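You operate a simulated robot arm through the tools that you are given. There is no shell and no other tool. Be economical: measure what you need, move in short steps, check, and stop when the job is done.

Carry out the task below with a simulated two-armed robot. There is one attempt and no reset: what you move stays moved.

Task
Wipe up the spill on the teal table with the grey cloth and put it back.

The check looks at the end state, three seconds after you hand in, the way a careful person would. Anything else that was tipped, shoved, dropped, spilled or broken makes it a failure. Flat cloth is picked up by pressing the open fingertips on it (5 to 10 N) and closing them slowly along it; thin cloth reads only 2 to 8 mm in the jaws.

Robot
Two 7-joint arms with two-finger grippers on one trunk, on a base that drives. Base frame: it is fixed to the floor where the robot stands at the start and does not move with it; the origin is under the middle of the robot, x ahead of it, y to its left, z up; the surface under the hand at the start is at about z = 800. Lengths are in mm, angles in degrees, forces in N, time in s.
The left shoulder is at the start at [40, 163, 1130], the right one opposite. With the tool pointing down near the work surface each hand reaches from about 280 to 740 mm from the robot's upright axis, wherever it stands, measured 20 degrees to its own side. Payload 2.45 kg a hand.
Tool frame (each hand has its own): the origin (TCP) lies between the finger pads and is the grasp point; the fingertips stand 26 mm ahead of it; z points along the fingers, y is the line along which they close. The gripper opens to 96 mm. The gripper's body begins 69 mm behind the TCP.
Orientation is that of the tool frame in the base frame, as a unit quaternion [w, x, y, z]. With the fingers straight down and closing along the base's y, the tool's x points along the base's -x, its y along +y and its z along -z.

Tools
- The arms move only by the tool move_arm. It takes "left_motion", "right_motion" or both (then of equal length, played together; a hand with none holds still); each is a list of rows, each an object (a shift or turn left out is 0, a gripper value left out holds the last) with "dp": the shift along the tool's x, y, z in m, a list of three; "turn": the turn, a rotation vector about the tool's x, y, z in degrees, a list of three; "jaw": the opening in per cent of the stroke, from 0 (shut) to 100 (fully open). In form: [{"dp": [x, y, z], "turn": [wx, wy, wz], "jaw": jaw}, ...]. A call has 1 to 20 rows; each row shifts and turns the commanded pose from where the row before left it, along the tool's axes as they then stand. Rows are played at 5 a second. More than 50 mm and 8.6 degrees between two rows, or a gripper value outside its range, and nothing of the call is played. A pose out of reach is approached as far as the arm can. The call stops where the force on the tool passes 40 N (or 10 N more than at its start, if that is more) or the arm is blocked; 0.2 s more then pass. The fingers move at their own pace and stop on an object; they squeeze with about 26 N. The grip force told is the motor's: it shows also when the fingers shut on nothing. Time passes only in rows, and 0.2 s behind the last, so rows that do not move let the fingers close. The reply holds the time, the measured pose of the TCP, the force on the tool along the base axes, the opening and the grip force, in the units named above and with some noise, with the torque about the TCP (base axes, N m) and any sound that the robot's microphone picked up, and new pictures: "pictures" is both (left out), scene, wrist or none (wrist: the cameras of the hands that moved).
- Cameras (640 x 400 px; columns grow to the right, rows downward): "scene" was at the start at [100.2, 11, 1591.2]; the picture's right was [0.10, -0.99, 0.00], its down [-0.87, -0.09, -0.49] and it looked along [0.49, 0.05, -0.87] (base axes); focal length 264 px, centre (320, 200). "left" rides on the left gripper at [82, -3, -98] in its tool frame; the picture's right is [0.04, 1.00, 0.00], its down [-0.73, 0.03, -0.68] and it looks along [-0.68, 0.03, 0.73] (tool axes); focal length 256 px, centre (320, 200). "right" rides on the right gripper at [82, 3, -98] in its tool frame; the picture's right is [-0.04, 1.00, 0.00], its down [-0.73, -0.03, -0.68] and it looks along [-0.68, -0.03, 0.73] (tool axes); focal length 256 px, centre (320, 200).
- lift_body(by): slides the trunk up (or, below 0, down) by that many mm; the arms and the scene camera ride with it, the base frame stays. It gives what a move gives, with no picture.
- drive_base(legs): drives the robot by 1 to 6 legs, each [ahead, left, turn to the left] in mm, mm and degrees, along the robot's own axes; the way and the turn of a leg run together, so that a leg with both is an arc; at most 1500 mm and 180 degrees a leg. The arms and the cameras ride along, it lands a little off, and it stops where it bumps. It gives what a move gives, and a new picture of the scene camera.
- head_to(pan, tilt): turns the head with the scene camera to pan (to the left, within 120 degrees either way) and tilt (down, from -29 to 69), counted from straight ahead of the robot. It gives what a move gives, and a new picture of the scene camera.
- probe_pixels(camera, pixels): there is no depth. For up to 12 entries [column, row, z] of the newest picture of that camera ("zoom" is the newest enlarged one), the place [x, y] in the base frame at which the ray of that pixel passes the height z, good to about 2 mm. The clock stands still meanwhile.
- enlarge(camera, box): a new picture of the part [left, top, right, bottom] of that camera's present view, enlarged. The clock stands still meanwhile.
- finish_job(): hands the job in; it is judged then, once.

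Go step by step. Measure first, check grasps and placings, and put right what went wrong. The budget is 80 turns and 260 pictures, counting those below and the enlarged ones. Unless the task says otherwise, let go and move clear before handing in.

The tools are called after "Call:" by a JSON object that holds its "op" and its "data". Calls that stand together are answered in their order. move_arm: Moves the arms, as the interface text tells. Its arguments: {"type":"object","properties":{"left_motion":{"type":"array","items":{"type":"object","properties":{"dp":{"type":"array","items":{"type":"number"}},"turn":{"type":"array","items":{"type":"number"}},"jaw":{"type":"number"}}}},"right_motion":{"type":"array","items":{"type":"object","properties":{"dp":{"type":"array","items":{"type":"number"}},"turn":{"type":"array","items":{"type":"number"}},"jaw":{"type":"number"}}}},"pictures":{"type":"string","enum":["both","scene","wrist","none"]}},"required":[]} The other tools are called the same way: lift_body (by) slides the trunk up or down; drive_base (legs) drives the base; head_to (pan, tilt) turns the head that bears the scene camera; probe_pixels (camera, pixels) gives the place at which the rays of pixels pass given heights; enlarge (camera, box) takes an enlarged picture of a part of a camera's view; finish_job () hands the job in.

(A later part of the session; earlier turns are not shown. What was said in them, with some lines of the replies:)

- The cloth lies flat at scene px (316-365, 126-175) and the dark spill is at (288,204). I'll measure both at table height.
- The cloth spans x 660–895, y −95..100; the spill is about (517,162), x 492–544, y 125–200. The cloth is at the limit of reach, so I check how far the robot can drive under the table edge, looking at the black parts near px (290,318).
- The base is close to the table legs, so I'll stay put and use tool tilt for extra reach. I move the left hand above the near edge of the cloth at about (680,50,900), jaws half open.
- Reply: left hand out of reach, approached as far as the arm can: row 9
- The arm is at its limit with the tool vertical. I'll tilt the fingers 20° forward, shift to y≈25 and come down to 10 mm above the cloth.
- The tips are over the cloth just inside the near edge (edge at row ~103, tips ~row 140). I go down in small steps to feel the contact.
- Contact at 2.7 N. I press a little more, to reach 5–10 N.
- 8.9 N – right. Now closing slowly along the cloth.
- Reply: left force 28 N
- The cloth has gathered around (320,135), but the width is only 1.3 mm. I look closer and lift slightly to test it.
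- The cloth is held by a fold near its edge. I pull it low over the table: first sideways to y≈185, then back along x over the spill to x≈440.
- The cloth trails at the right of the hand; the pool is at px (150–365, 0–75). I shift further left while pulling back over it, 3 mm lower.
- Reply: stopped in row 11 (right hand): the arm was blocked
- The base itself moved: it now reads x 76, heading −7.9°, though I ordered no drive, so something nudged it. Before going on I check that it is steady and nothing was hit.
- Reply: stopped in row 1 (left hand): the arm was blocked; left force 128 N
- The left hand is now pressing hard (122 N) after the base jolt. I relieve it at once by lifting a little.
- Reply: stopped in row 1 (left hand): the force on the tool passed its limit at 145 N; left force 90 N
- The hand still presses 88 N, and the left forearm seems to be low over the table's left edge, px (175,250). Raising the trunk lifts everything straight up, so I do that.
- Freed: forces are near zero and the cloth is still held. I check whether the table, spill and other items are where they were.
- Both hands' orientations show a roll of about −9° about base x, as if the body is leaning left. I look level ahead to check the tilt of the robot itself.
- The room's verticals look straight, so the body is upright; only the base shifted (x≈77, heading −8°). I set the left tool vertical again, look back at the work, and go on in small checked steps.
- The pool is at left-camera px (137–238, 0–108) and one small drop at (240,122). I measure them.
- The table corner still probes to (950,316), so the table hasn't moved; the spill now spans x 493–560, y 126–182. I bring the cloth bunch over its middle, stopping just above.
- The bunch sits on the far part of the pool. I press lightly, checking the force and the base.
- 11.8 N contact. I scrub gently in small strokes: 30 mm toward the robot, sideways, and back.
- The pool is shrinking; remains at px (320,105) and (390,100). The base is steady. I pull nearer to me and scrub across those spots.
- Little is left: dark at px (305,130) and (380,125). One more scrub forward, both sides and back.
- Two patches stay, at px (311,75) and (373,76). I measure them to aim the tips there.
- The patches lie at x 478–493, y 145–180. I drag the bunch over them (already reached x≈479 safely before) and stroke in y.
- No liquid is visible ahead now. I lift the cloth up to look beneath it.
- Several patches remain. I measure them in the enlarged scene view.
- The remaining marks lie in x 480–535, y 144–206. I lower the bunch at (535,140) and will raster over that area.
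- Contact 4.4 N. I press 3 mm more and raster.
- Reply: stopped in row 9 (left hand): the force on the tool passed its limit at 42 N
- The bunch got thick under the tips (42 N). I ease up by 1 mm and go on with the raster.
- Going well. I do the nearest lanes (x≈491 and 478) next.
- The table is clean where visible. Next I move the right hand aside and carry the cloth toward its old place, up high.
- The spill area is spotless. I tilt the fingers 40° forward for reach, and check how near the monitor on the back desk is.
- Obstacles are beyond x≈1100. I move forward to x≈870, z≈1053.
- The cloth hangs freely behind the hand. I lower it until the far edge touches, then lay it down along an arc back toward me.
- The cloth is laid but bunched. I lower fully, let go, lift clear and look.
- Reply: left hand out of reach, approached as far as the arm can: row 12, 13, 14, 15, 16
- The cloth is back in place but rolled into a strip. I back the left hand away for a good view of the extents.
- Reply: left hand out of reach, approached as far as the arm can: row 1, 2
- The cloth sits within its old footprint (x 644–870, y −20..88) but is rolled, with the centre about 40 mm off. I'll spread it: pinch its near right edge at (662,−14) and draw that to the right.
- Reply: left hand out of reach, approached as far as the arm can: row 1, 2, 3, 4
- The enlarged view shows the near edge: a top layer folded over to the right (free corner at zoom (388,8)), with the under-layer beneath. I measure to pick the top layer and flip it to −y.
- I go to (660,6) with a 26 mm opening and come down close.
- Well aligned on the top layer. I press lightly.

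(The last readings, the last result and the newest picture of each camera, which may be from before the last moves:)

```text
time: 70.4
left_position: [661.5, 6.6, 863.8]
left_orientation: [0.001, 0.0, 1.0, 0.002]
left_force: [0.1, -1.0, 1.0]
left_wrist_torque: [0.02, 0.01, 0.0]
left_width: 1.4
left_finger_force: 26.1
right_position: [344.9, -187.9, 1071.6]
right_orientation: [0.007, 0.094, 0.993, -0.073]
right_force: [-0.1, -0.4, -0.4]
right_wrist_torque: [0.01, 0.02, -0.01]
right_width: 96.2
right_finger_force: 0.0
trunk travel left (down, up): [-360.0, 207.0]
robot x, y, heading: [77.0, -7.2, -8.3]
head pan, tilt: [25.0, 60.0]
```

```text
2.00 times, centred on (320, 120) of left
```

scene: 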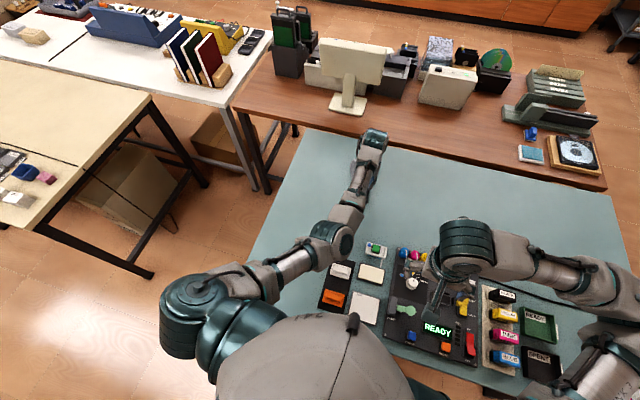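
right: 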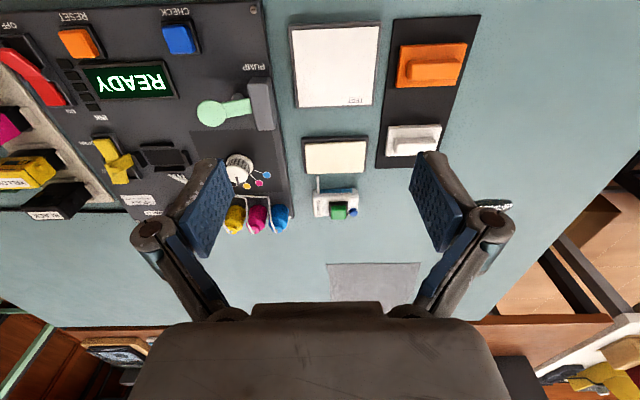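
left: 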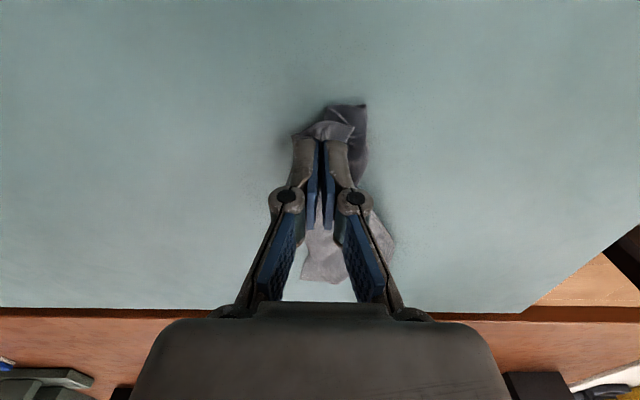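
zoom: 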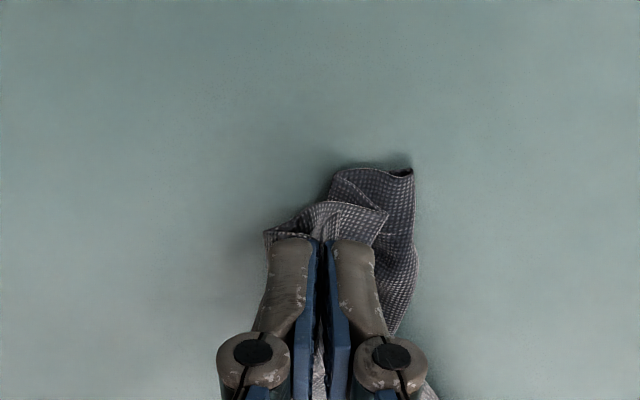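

Only the top layer is lifted, with the under-layer left on the table. I carry it over to −y and lay it down.

Call:
{"op": "move_arm", "data": {"left_motion": [{"dp": [0, -0.015, -0.015]}, {"dp": [0, -0.02, -0.005]}, {"dp": [0, -0.02, 0]}, {"dp": [0, -0.02, 0.01]}, {"dp": [0, -0.015, 0.018]}, {"dp": [0, -0.008, 0.018]}, {"dp": [0, 0, 0.004]}, {"dp": [0, 0, 0]}, {"jaw": 10}, {"jaw": 25}, {"jaw": 25}, {"dp": [0, 0, -0.03]}, {"dp": [0, 0, -0.04]}, {"dp": [0, 0, -0.04]}, {"dp": [0.03, 0, -0.03]}, {"dp": [0.03, 0, -0.02]}, {"dp": [0, 0, 0]}]}}

Call:
{"op": "enlarge", "data": {"camera": "left", "box": [200, 60, 520, 260]}}

Call:
{"op": "enlarge", "data": {"camera": "scene", "box": [300, 120, 430, 220]}}

```text
time: 74.0
left_position: [662.1, -100.3, 948.6]
left_orientation: [0.001, 0.0, 1.0, 0.002]
left_force: [-0.2, -1.0, -0.4]
left_wrist_torque: [0.03, 0.02, -0.01]
left_width: 23.9
left_finger_force: 0.0
left hand out of reach, approached as far as the arm can: row 15, 16
right_position: [343.5, -187.1, 1071.9]
right_orientation: [0.008, 0.094, 0.993, -0.074]
right_force: [-0.1, 0.1, -1.0]
right_wrist_torque: [0.03, -0.01, 0.01]
right_width: 96.1
right_finger_force: 0.1
trunk travel left (down, up): [-360.0, 207.0]
robot x, y, heading: [81.2, -6.3, -7.9]
head pan, tilt: [25.0, 60.0]
```

scene: 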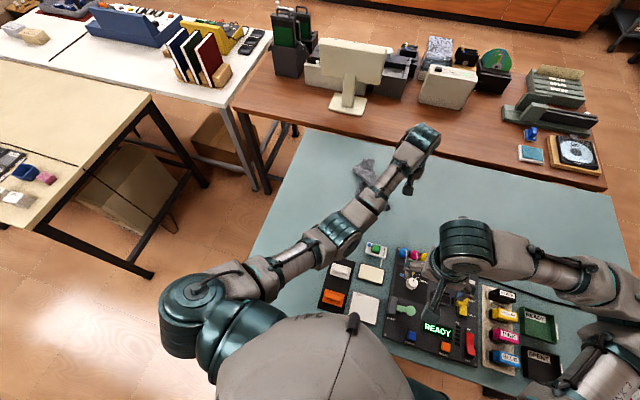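
left: 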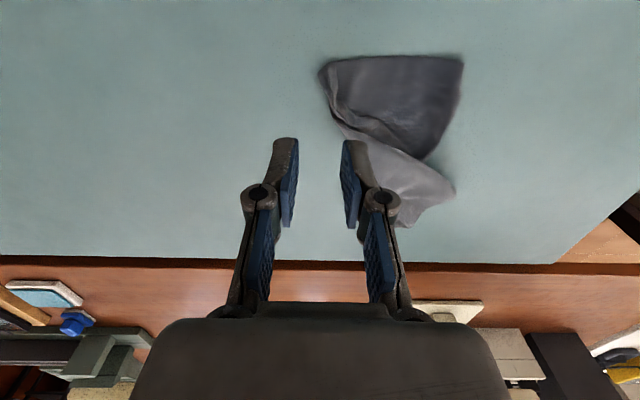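

```text
2.00 times, centred on (360, 160) of left
```

zoom: 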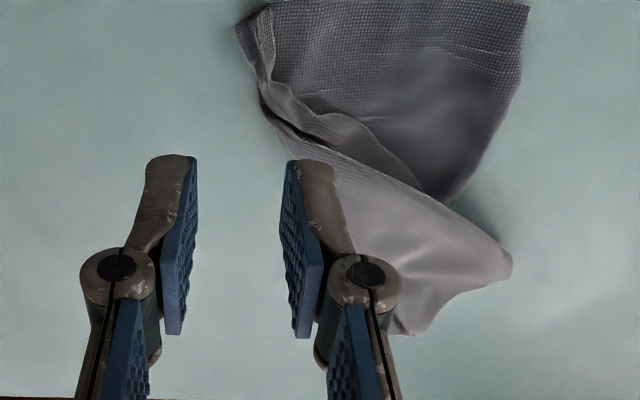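

```text
4.00 times, centred on (365, 170) of scene
```

zoom: 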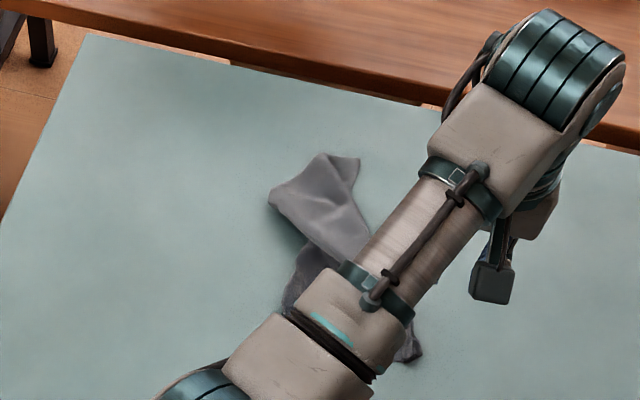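

The near half is now spread; the far half is still twisted. I measure its extents.

Call:
{"op": "probe_pixels", "data": {"camera": "left", "pixels": [[319, 75, 803], [330, 60, 803], [463, 58, 803], [455, 110, 803], [424, 158, 803], [455, 190, 805], [402, 227, 803], [340, 125, 806]]}}

```text
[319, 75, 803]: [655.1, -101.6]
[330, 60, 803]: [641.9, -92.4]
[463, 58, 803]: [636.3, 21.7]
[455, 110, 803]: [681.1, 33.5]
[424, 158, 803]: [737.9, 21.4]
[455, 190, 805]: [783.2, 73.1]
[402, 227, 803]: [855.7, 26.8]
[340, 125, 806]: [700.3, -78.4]
```

The centre is still about 45 mm short in x. I'll take the far part at about (810,30), with tilted fingers, and draw it forward and right.

Call:
{"op": "move_arm", "data": {"left_motion": [{"dp": [0, 0.022, 0], "turn": [0, -7.5, 0], "jaw": 40}, {"dp": [0, 0.022, 0], "turn": [0, -7.5, 0]}, {"dp": [0, 0.022, 0], "turn": [0, -7.5, 0]}, {"dp": [0, 0.022, 0], "turn": [0, -7.5, 0]}, {"dp": [0, 0.022, 0], "turn": [0, -7.5, 0]}, {"dp": [0, 0.022, 0], "turn": [0, -7.5, 0]}, {"dp": [-0.025, 0, 0.025]}, {"dp": [-0.025, 0, 0.025]}, {"dp": [-0.025, 0, 0.025]}, {"dp": [-0.025, 0, 0.025]}, {"dp": [0, 0, 0]}]}}

Call:
{"op": "enlarge", "data": {"camera": "scene", "box": [300, 120, 430, 220]}}

```text
time: 76.4
left_position: [803.7, 31.5, 951.6]
left_orientation: [0.385, 0.002, 0.923, 0.002]
left_force: [0.9, 0.2, 0.1]
left_wrist_torque: [0.0, 0.03, 0.04]
left_width: 38.2
left_finger_force: 0.0
right_position: [343.7, -186.3, 1071.8]
right_orientation: [0.008, 0.094, 0.993, -0.074]
right_force: [-1.4, 0.9, 0.1]
right_wrist_torque: [0.02, -0.02, -0.02]
right_width: 95.9
right_finger_force: 0.1
trunk travel left (down, up): [-360.0, 207.0]
robot x, y, heading: [81.0, -7.5, -8.0]
head pan, tilt: [25.0, 60.0]
```

scene: 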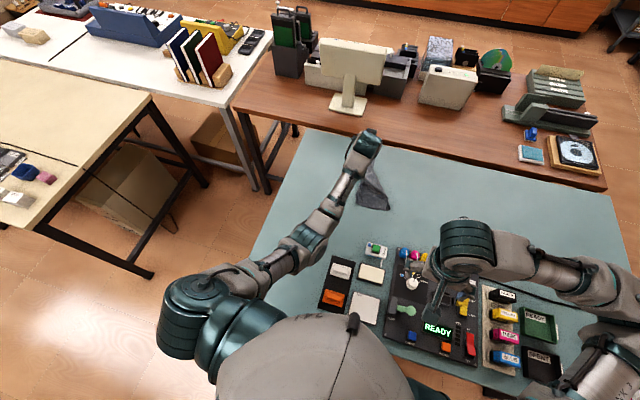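
left: 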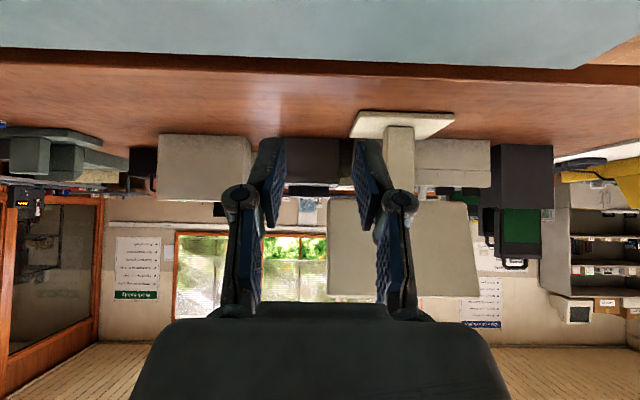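

```text
4.00 times, centred on (365, 170) of scene
```

zoom: 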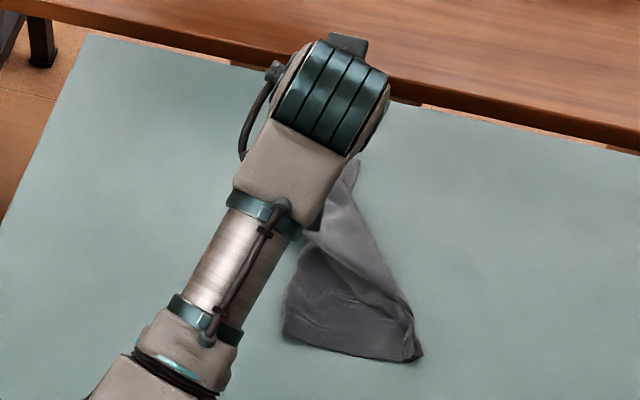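

The cloth's near part is nicely spread (zoom (285–420, 240–360)). I reduce the tilt to 40° and descend over the far part.

Call:
{"op": "move_arm", "data": {"left_motion": [{"turn": [0, 5, 0]}, {"dp": [0.018, 0, 0.0214]}, {"dp": [0.018, 0, 0.0214]}, {"dp": [0.018, 0, 0.0214]}, {"dp": [0.018, 0, 0.0214]}, {"dp": [0, 0, 0]}], "pictures": "wrist"}}

Call:
{"op": "enlarge", "data": {"camera": "left", "box": [160, 20, 480, 220]}}

```text
time: 77.8
left_position: [804.6, 31.7, 838.5]
left_orientation: [0.343, 0.001, 0.939, 0.003]
left_force: [-0.3, 0.1, -1.1]
left_wrist_torque: [0.01, -0.01, -0.01]
left_width: 38.3
left_finger_force: 0.1
right_position: [346.1, -187.0, 1070.2]
right_orientation: [0.008, 0.095, 0.993, -0.073]
right_force: [-0.4, 0.5, -0.4]
right_wrist_torque: [0.0, 0.0, -0.02]
right_width: 96.3
right_finger_force: 0.1
trunk travel left (down, up): [-360.0, 207.0]
robot x, y, heading: [80.6, -4.8, -8.1]
head pan, tilt: [25.0, 60.0]
```

left: 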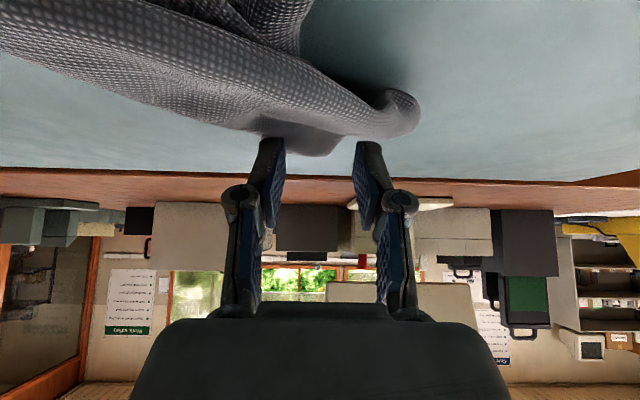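

```text
2.00 times, centred on (320, 120) of left
```

zoom: 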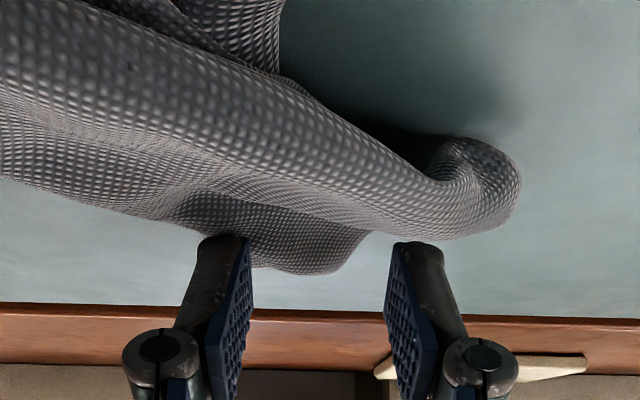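

The tips are just beyond the cloth's far roll. I measure the roll to set the fingers on it.

Call:
{"op": "probe_pixels", "data": {"camera": "zoom", "pixels": [[310, 272, 803], [370, 235, 803], [480, 235, 805], [515, 190, 805], [430, 165, 803], [280, 120, 815]]}}

```text
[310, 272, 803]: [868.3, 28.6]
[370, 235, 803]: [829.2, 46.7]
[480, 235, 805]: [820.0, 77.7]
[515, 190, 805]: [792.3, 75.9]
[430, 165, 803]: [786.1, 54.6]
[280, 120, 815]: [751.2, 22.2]
```

The far corner flap is at (868,29). I shift 22 mm forward onto it and press lightly.

Call:
{"op": "move_arm", "data": {"left_motion": [{"dp": [-0.0169, -0.003, 0.0141]}, {"dp": [0.0026, 0, 0.0031]}, {"dp": [0.0026, 0, 0.0031]}, {"dp": [0, 0, 0]}], "pictures": "wrist"}}

Call:
{"op": "enlarge", "data": {"camera": "left", "box": [160, 20, 480, 220]}}

```text
time: 78.8
left_position: [826.5, 28.6, 831.1]
left_orientation: [0.342, 0.002, 0.94, 0.002]
left_force: [-0.3, 0.4, -0.3]
left_wrist_torque: [0.01, -0.03, -0.04]
left_width: 38.4
left_finger_force: 0.1
right_position: [344.9, -186.9, 1072.0]
right_orientation: [0.007, 0.094, 0.993, -0.073]
right_force: [0.2, -0.2, -0.1]
right_wrist_torque: [0.0, 0.03, 0.01]
right_width: 96.2
right_finger_force: 0.0
trunk travel left (down, up): [-360.0, 207.0]
robot x, y, heading: [81.0, -5.8, -8.1]
head pan, tilt: [25.0, 60.0]
```

left: 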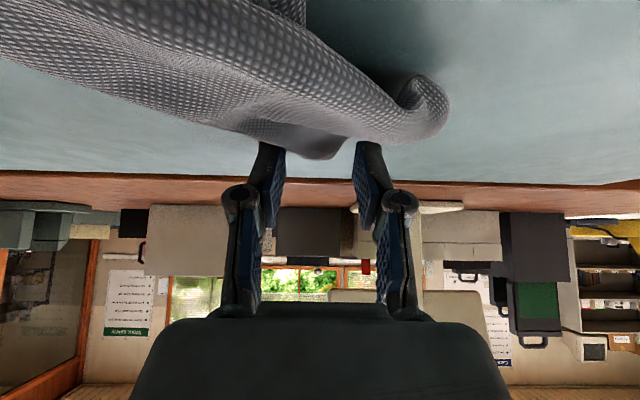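

```text
2.00 times, centred on (320, 120) of left
```

zoom: 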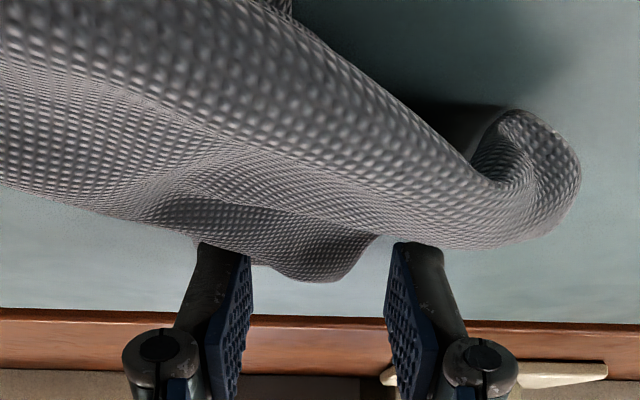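

The flap lies between the fingertips (zoom (330,260)). I press to contact and close slowly.

Call:
{"op": "move_arm", "data": {"left_motion": [{"dp": [0.0013, 0, 0.0015]}, {"dp": [0.0013, 0, 0.0015]}, {"jaw": 32}, {"jaw": 26}, {"jaw": 20}, {"jaw": 15}, {"jaw": 10}, {"jaw": 5}, {"jaw": 0}, {"jaw": 0}, {"jaw": 0}], "pictures": "wrist"}}

Call:
{"op": "enlarge", "data": {"camera": "left", "box": [160, 20, 480, 220]}}

```text
time: 81.2
left_position: [825.6, 28.9, 827.7]
left_orientation: [0.344, 0.001, 0.939, 0.003]
left_force: [-1.0, 1.3, 15.0]
left_wrist_torque: [0.14, -0.1, 0.08]
left_width: 0.9
left_finger_force: 24.0
right_position: [343.9, -186.8, 1072.9]
right_orientation: [0.008, 0.094, 0.993, -0.073]
right_force: [0.8, 0.1, -0.2]
right_wrist_torque: [-0.01, 0.02, -0.04]
right_width: 95.8
right_finger_force: 0.0
trunk travel left (down, up): [-360.0, 207.0]
robot x, y, heading: [82.0, -8.4, -7.8]
head pan, tilt: [25.0, 60.0]
```

left: 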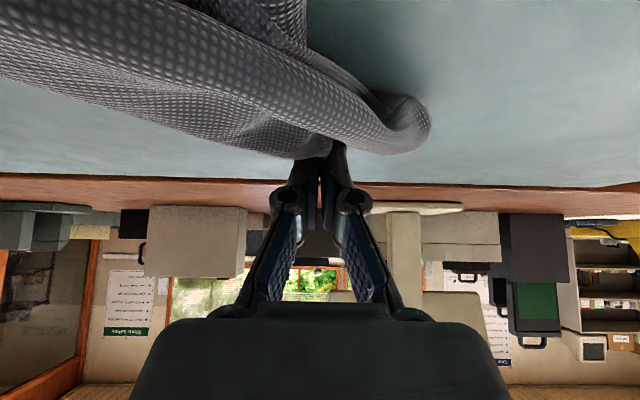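

```text
2.00 times, centred on (320, 120) of left
```

zoom: 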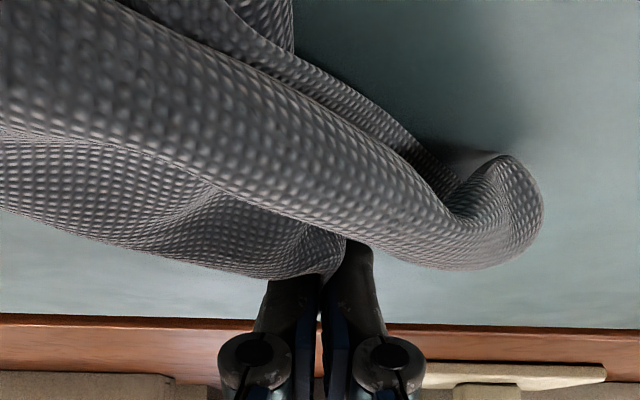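

The flap is gripped. I lift 10 mm and pull it forward 45 mm and right 40 mm.

Call:
{"op": "move_arm", "data": {"left_motion": [{"dp": [-0.0064, 0, -0.0077]}, {"dp": [-0.0086, -0.01, 0.0072]}, {"dp": [-0.0086, -0.01, 0.0072]}, {"dp": [-0.0086, -0.01, 0.0072]}, {"dp": [-0.0086, -0.01, 0.0072]}, {"dp": [0, 0, 0]}]}}

Call:
{"op": "enlarge", "data": {"camera": "scene", "box": [300, 120, 430, 220]}}

```text
time: 82.6
left_position: [867.2, -8.5, 835.4]
left_orientation: [0.343, 0.0, 0.939, 0.003]
left_force: [-0.9, 1.4, -0.3]
left_wrist_torque: [0.0, 0.02, -0.03]
left_width: 1.8
left_finger_force: 27.5
left hand out of reach, approached as far as the arm can: row 5
right_position: [344.3, -188.4, 1071.8]
right_orientation: [0.008, 0.094, 0.993, -0.074]
right_force: [0.1, -0.3, -0.2]
right_wrist_torque: [0.02, 0.0, -0.01]
right_width: 96.2
right_finger_force: 0.1
trunk travel left (down, up): [-360.0, 207.0]
robot x, y, heading: [84.4, -8.1, -8.0]
head pan, tilt: [25.0, 60.0]
```

scene: 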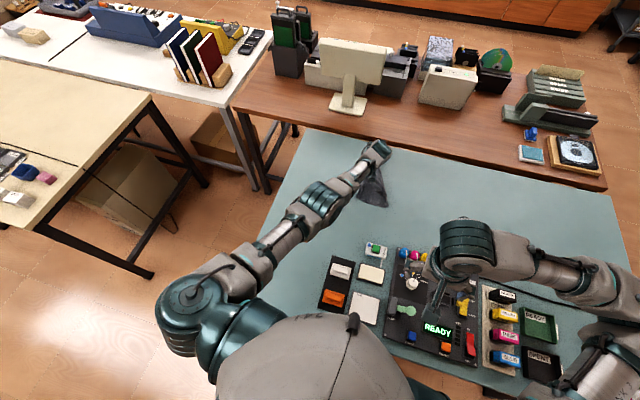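
left: 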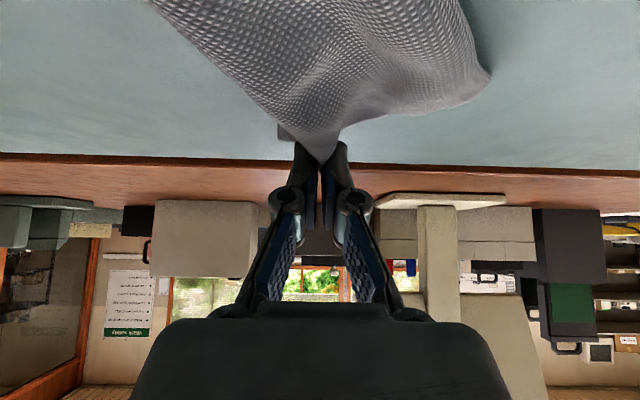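

```text
4.00 times, centred on (365, 170) of scene
```

zoom: 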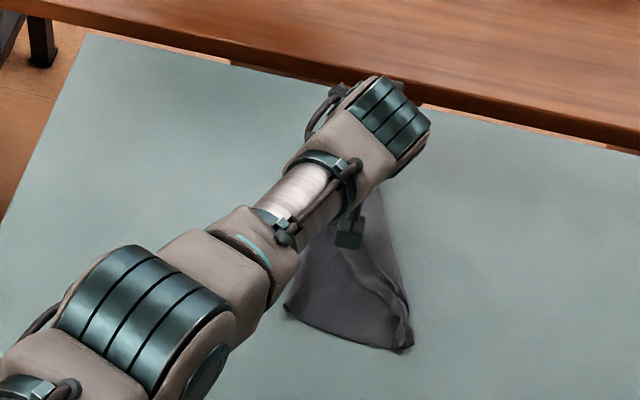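

It unrolled well. I lower, release and retract along the fingers, then raise clear and look.

Call:
{"op": "move_arm", "data": {"left_motion": [{"dp": [0.0032, 0, 0.0038]}, {"jaw": 8}, {"jaw": 20}, {"jaw": 20}, {"dp": [-0.0129, 0, -0.0153]}, {"dp": [-0.0193, 0, -0.023]}, {"dp": [-0.0193, 0, -0.023]}, {"dp": [0.0, 0, -0.04]}, {"dp": [0.0, 0.01, -0.04]}, {"dp": [0.0, 0.03, -0.03]}, {"dp": [0.0, 0.04, -0.02]}, {"dp": [0.0, 0.04, -0.02]}, {"dp": [0.0, 0.04, -0.02]}, {"dp": [0.0, 0.04, -0.02]}, {"dp": [0, 0, 0]}]}}

Call:
{"op": "enlarge", "data": {"camera": "scene", "box": [300, 120, 430, 220]}}

```text
time: 85.8
left_position: [742.6, 194.3, 1060.5]
left_orientation: [0.343, 0.001, 0.94, 0.002]
left_force: [-0.1, 0.2, 0.4]
left_wrist_torque: [0.01, 0.01, 0.04]
left_width: 19.4
left_finger_force: 0.1
right_position: [346.7, -185.7, 1072.8]
right_orientation: [0.007, 0.093, 0.993, -0.075]
right_force: [-0.3, -0.2, -0.4]
right_wrist_torque: [0.01, 0.03, -0.02]
right_width: 95.6
right_finger_force: 0.0
trunk travel left (down, up): [-360.0, 207.0]
robot x, y, heading: [82.5, -8.1, -7.9]
head pan, tilt: [25.0, 60.0]
```

scene: 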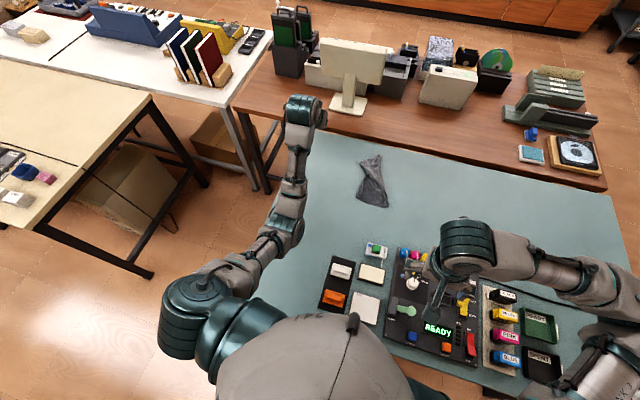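
left: 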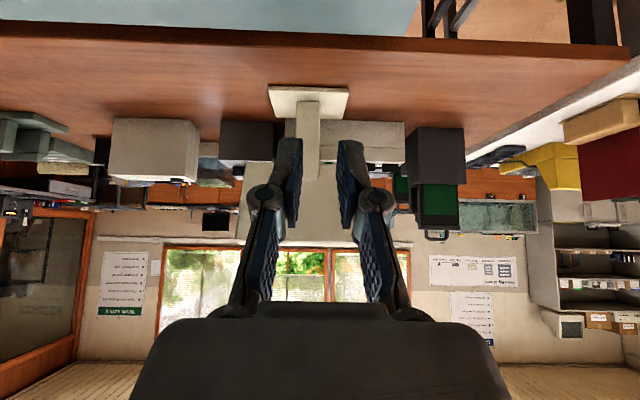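

```text
4.00 times, centred on (365, 170) of scene
```

zoom: 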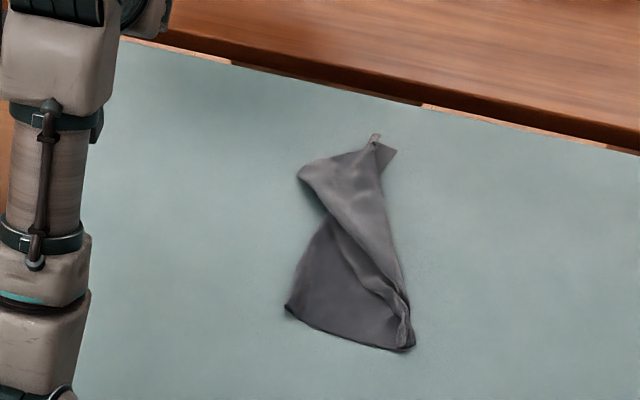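

Call:
{"op": "probe_pixels", "data": {"camera": "zoom", "pixels": [[285, 310, 800], [412, 350, 800], [298, 175, 800], [375, 135, 800], [397, 152, 800], [395, 240, 800], [330, 215, 800], [348, 245, 800]]}}

```text
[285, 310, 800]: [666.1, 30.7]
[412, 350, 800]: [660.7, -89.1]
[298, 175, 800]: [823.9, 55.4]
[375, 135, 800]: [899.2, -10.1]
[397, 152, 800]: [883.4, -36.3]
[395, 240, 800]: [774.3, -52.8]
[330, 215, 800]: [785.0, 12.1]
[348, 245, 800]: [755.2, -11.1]
```

The cloth now lies at x 661–899, y −89..55, on its old footprint. Last check of the spill area and the rest of the table.

Call:
{"op": "head_to", "data": {"pan": 5, "tilt": 60}}

Call:
{"op": "enlarge", "data": {"camera": "scene", "box": [170, 130, 410, 280]}}

```text
time: 86.6
left_position: [743.0, 194.1, 1059.3]
left_orientation: [0.343, 0.0, 0.939, 0.003]
left_force: [-0.3, -0.2, 0.0]
left_wrist_torque: [0.02, 0.0, 0.0]
left_width: 19.2
left_finger_force: 0.1
right_position: [345.6, -187.0, 1072.6]
right_orientation: [0.008, 0.095, 0.993, -0.074]
right_force: [0.3, -0.4, 0.7]
right_wrist_torque: [-0.01, 0.0, 0.0]
right_width: 96.1
right_finger_force: 0.2
trunk travel left (down, up): [-360.0, 207.0]
robot x, y, heading: [79.3, -5.9, -7.9]
head pan, tilt: [5.0, 60.0]
```

scene: 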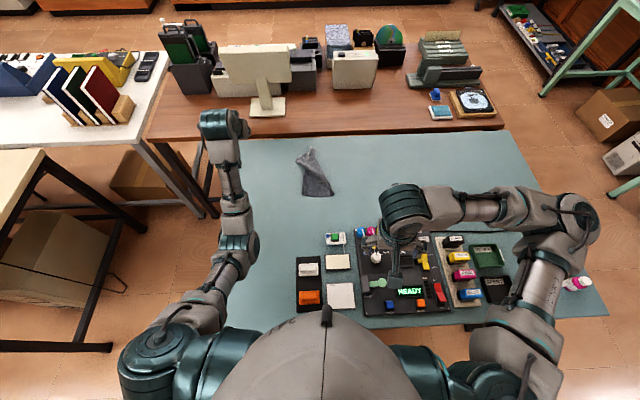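

```text
2.67 times, centred on (290, 205) of scene
```

zoom: 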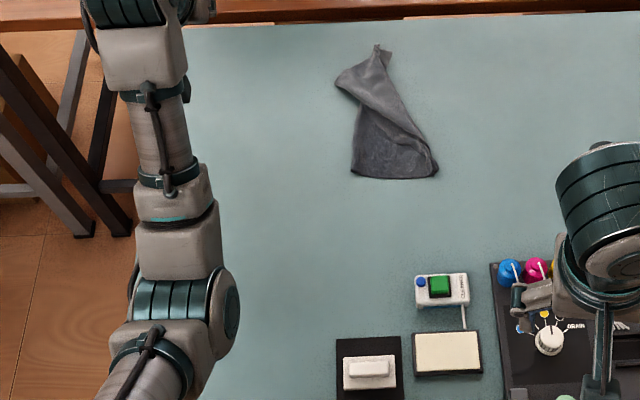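

The spill area is clean. The right elbow now hides the boxes and bottles at the right side, so I check they are untouched.

Call:
{"op": "head_to", "data": {"pan": -35, "tilt": 60}}

```text
time: 87.7
left_position: [743.4, 194.7, 1059.6]
left_orientation: [0.343, 0.0, 0.939, 0.003]
left_force: [-0.1, 0.6, -0.6]
left_wrist_torque: [0.01, 0.0, 0.01]
left_width: 19.3
left_finger_force: 0.1
right_position: [344.2, -186.4, 1072.7]
right_orientation: [0.008, 0.095, 0.993, -0.075]
right_force: [-0.3, 0.4, 0.4]
right_wrist_torque: [0.01, 0.04, 0.0]
right_width: 96.0
right_finger_force: 0.0
trunk travel left (down, up): [-360.0, 207.0]
robot x, y, heading: [78.0, -4.5, -8.3]
head pan, tilt: [-35.0, 60.0]
```

scene: 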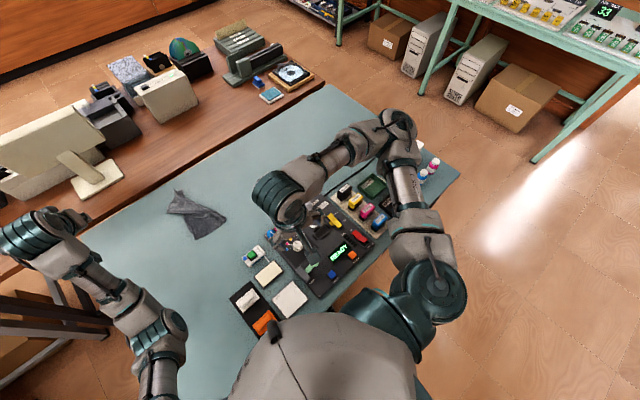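

The bottles stand at (428,170); the boxes are still behind the elbow. I bring the right hand back left by 120 mm to see them.

Call:
{"op": "move_arm", "data": {"right_motion": [{"dp": [0, 0.03, 0]}, {"dp": [0, 0.03, 0]}, {"dp": [0, 0.03, 0]}, {"dp": [0, 0.03, 0]}, {"dp": [0, 0, 0]}], "pictures": "scene"}}

Call:
{"op": "enlarge", "data": {"camera": "scene", "box": [320, 80, 480, 200]}}

```text
time: 88.9
left_position: [743.4, 194.2, 1058.6]
left_orientation: [0.343, 0.001, 0.939, 0.001]
left_force: [0.8, -0.3, 0.2]
left_wrist_torque: [0.0, 0.0, 0.01]
left_width: 19.2
left_finger_force: 0.1
right_position: [367.0, -69.3, 1054.7]
right_orientation: [0.008, 0.095, 0.993, -0.073]
right_force: [-0.4, -0.1, 0.4]
right_wrist_torque: [0.02, 0.01, -0.03]
right_width: 96.1
right_finger_force: 0.0
trunk travel left (down, up): [-360.0, 207.0]
robot x, y, heading: [83.1, -6.5, -7.9]
head pan, tilt: [-35.0, 60.0]
```

scene: 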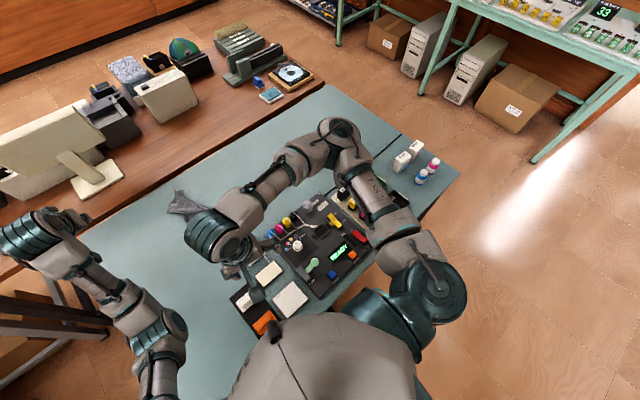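

```text
3.33 times, centred on (400, 140) of scene
```

zoom: 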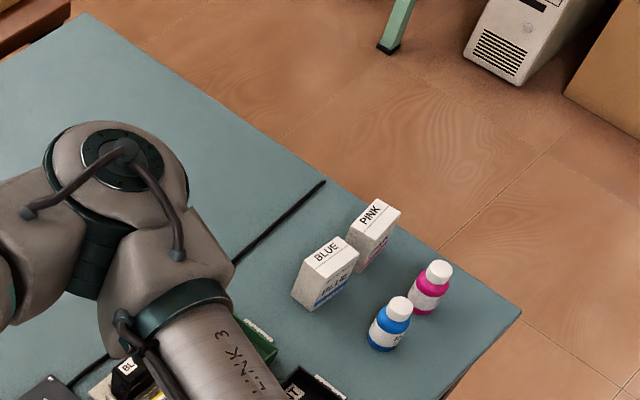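

The boxes and bottles all stand where they were, the spill is gone, the cloth is back, and both hands are empty and clear. I hand in.

Call:
{"op": "finish_job", "data": {}}

```text
The job is handed in.
```

I wiped up the spill and put the cloth back in its original place. In the last pictures, the spill area is clean and both hands are empty and clear of the table.

- **Cloth:** It is not fully flat. It covers x 661–899 and y −89 to 55 mm; before, it covered about x 660–895 and y −95 to 100 mm. A fold remains toward the far left.
- **Base moved:** While I was dragging the cloth, the robot's base shifted about 76 mm forward and turned about 8° without a drive command. I don't know why.
- **Hard press:** After the shift, the left hand pressed on the table with up to 145 N until I raised the trunk. The table corner still measured in the same place, and the boxes, bottles and switches I could see looked undisturbed.
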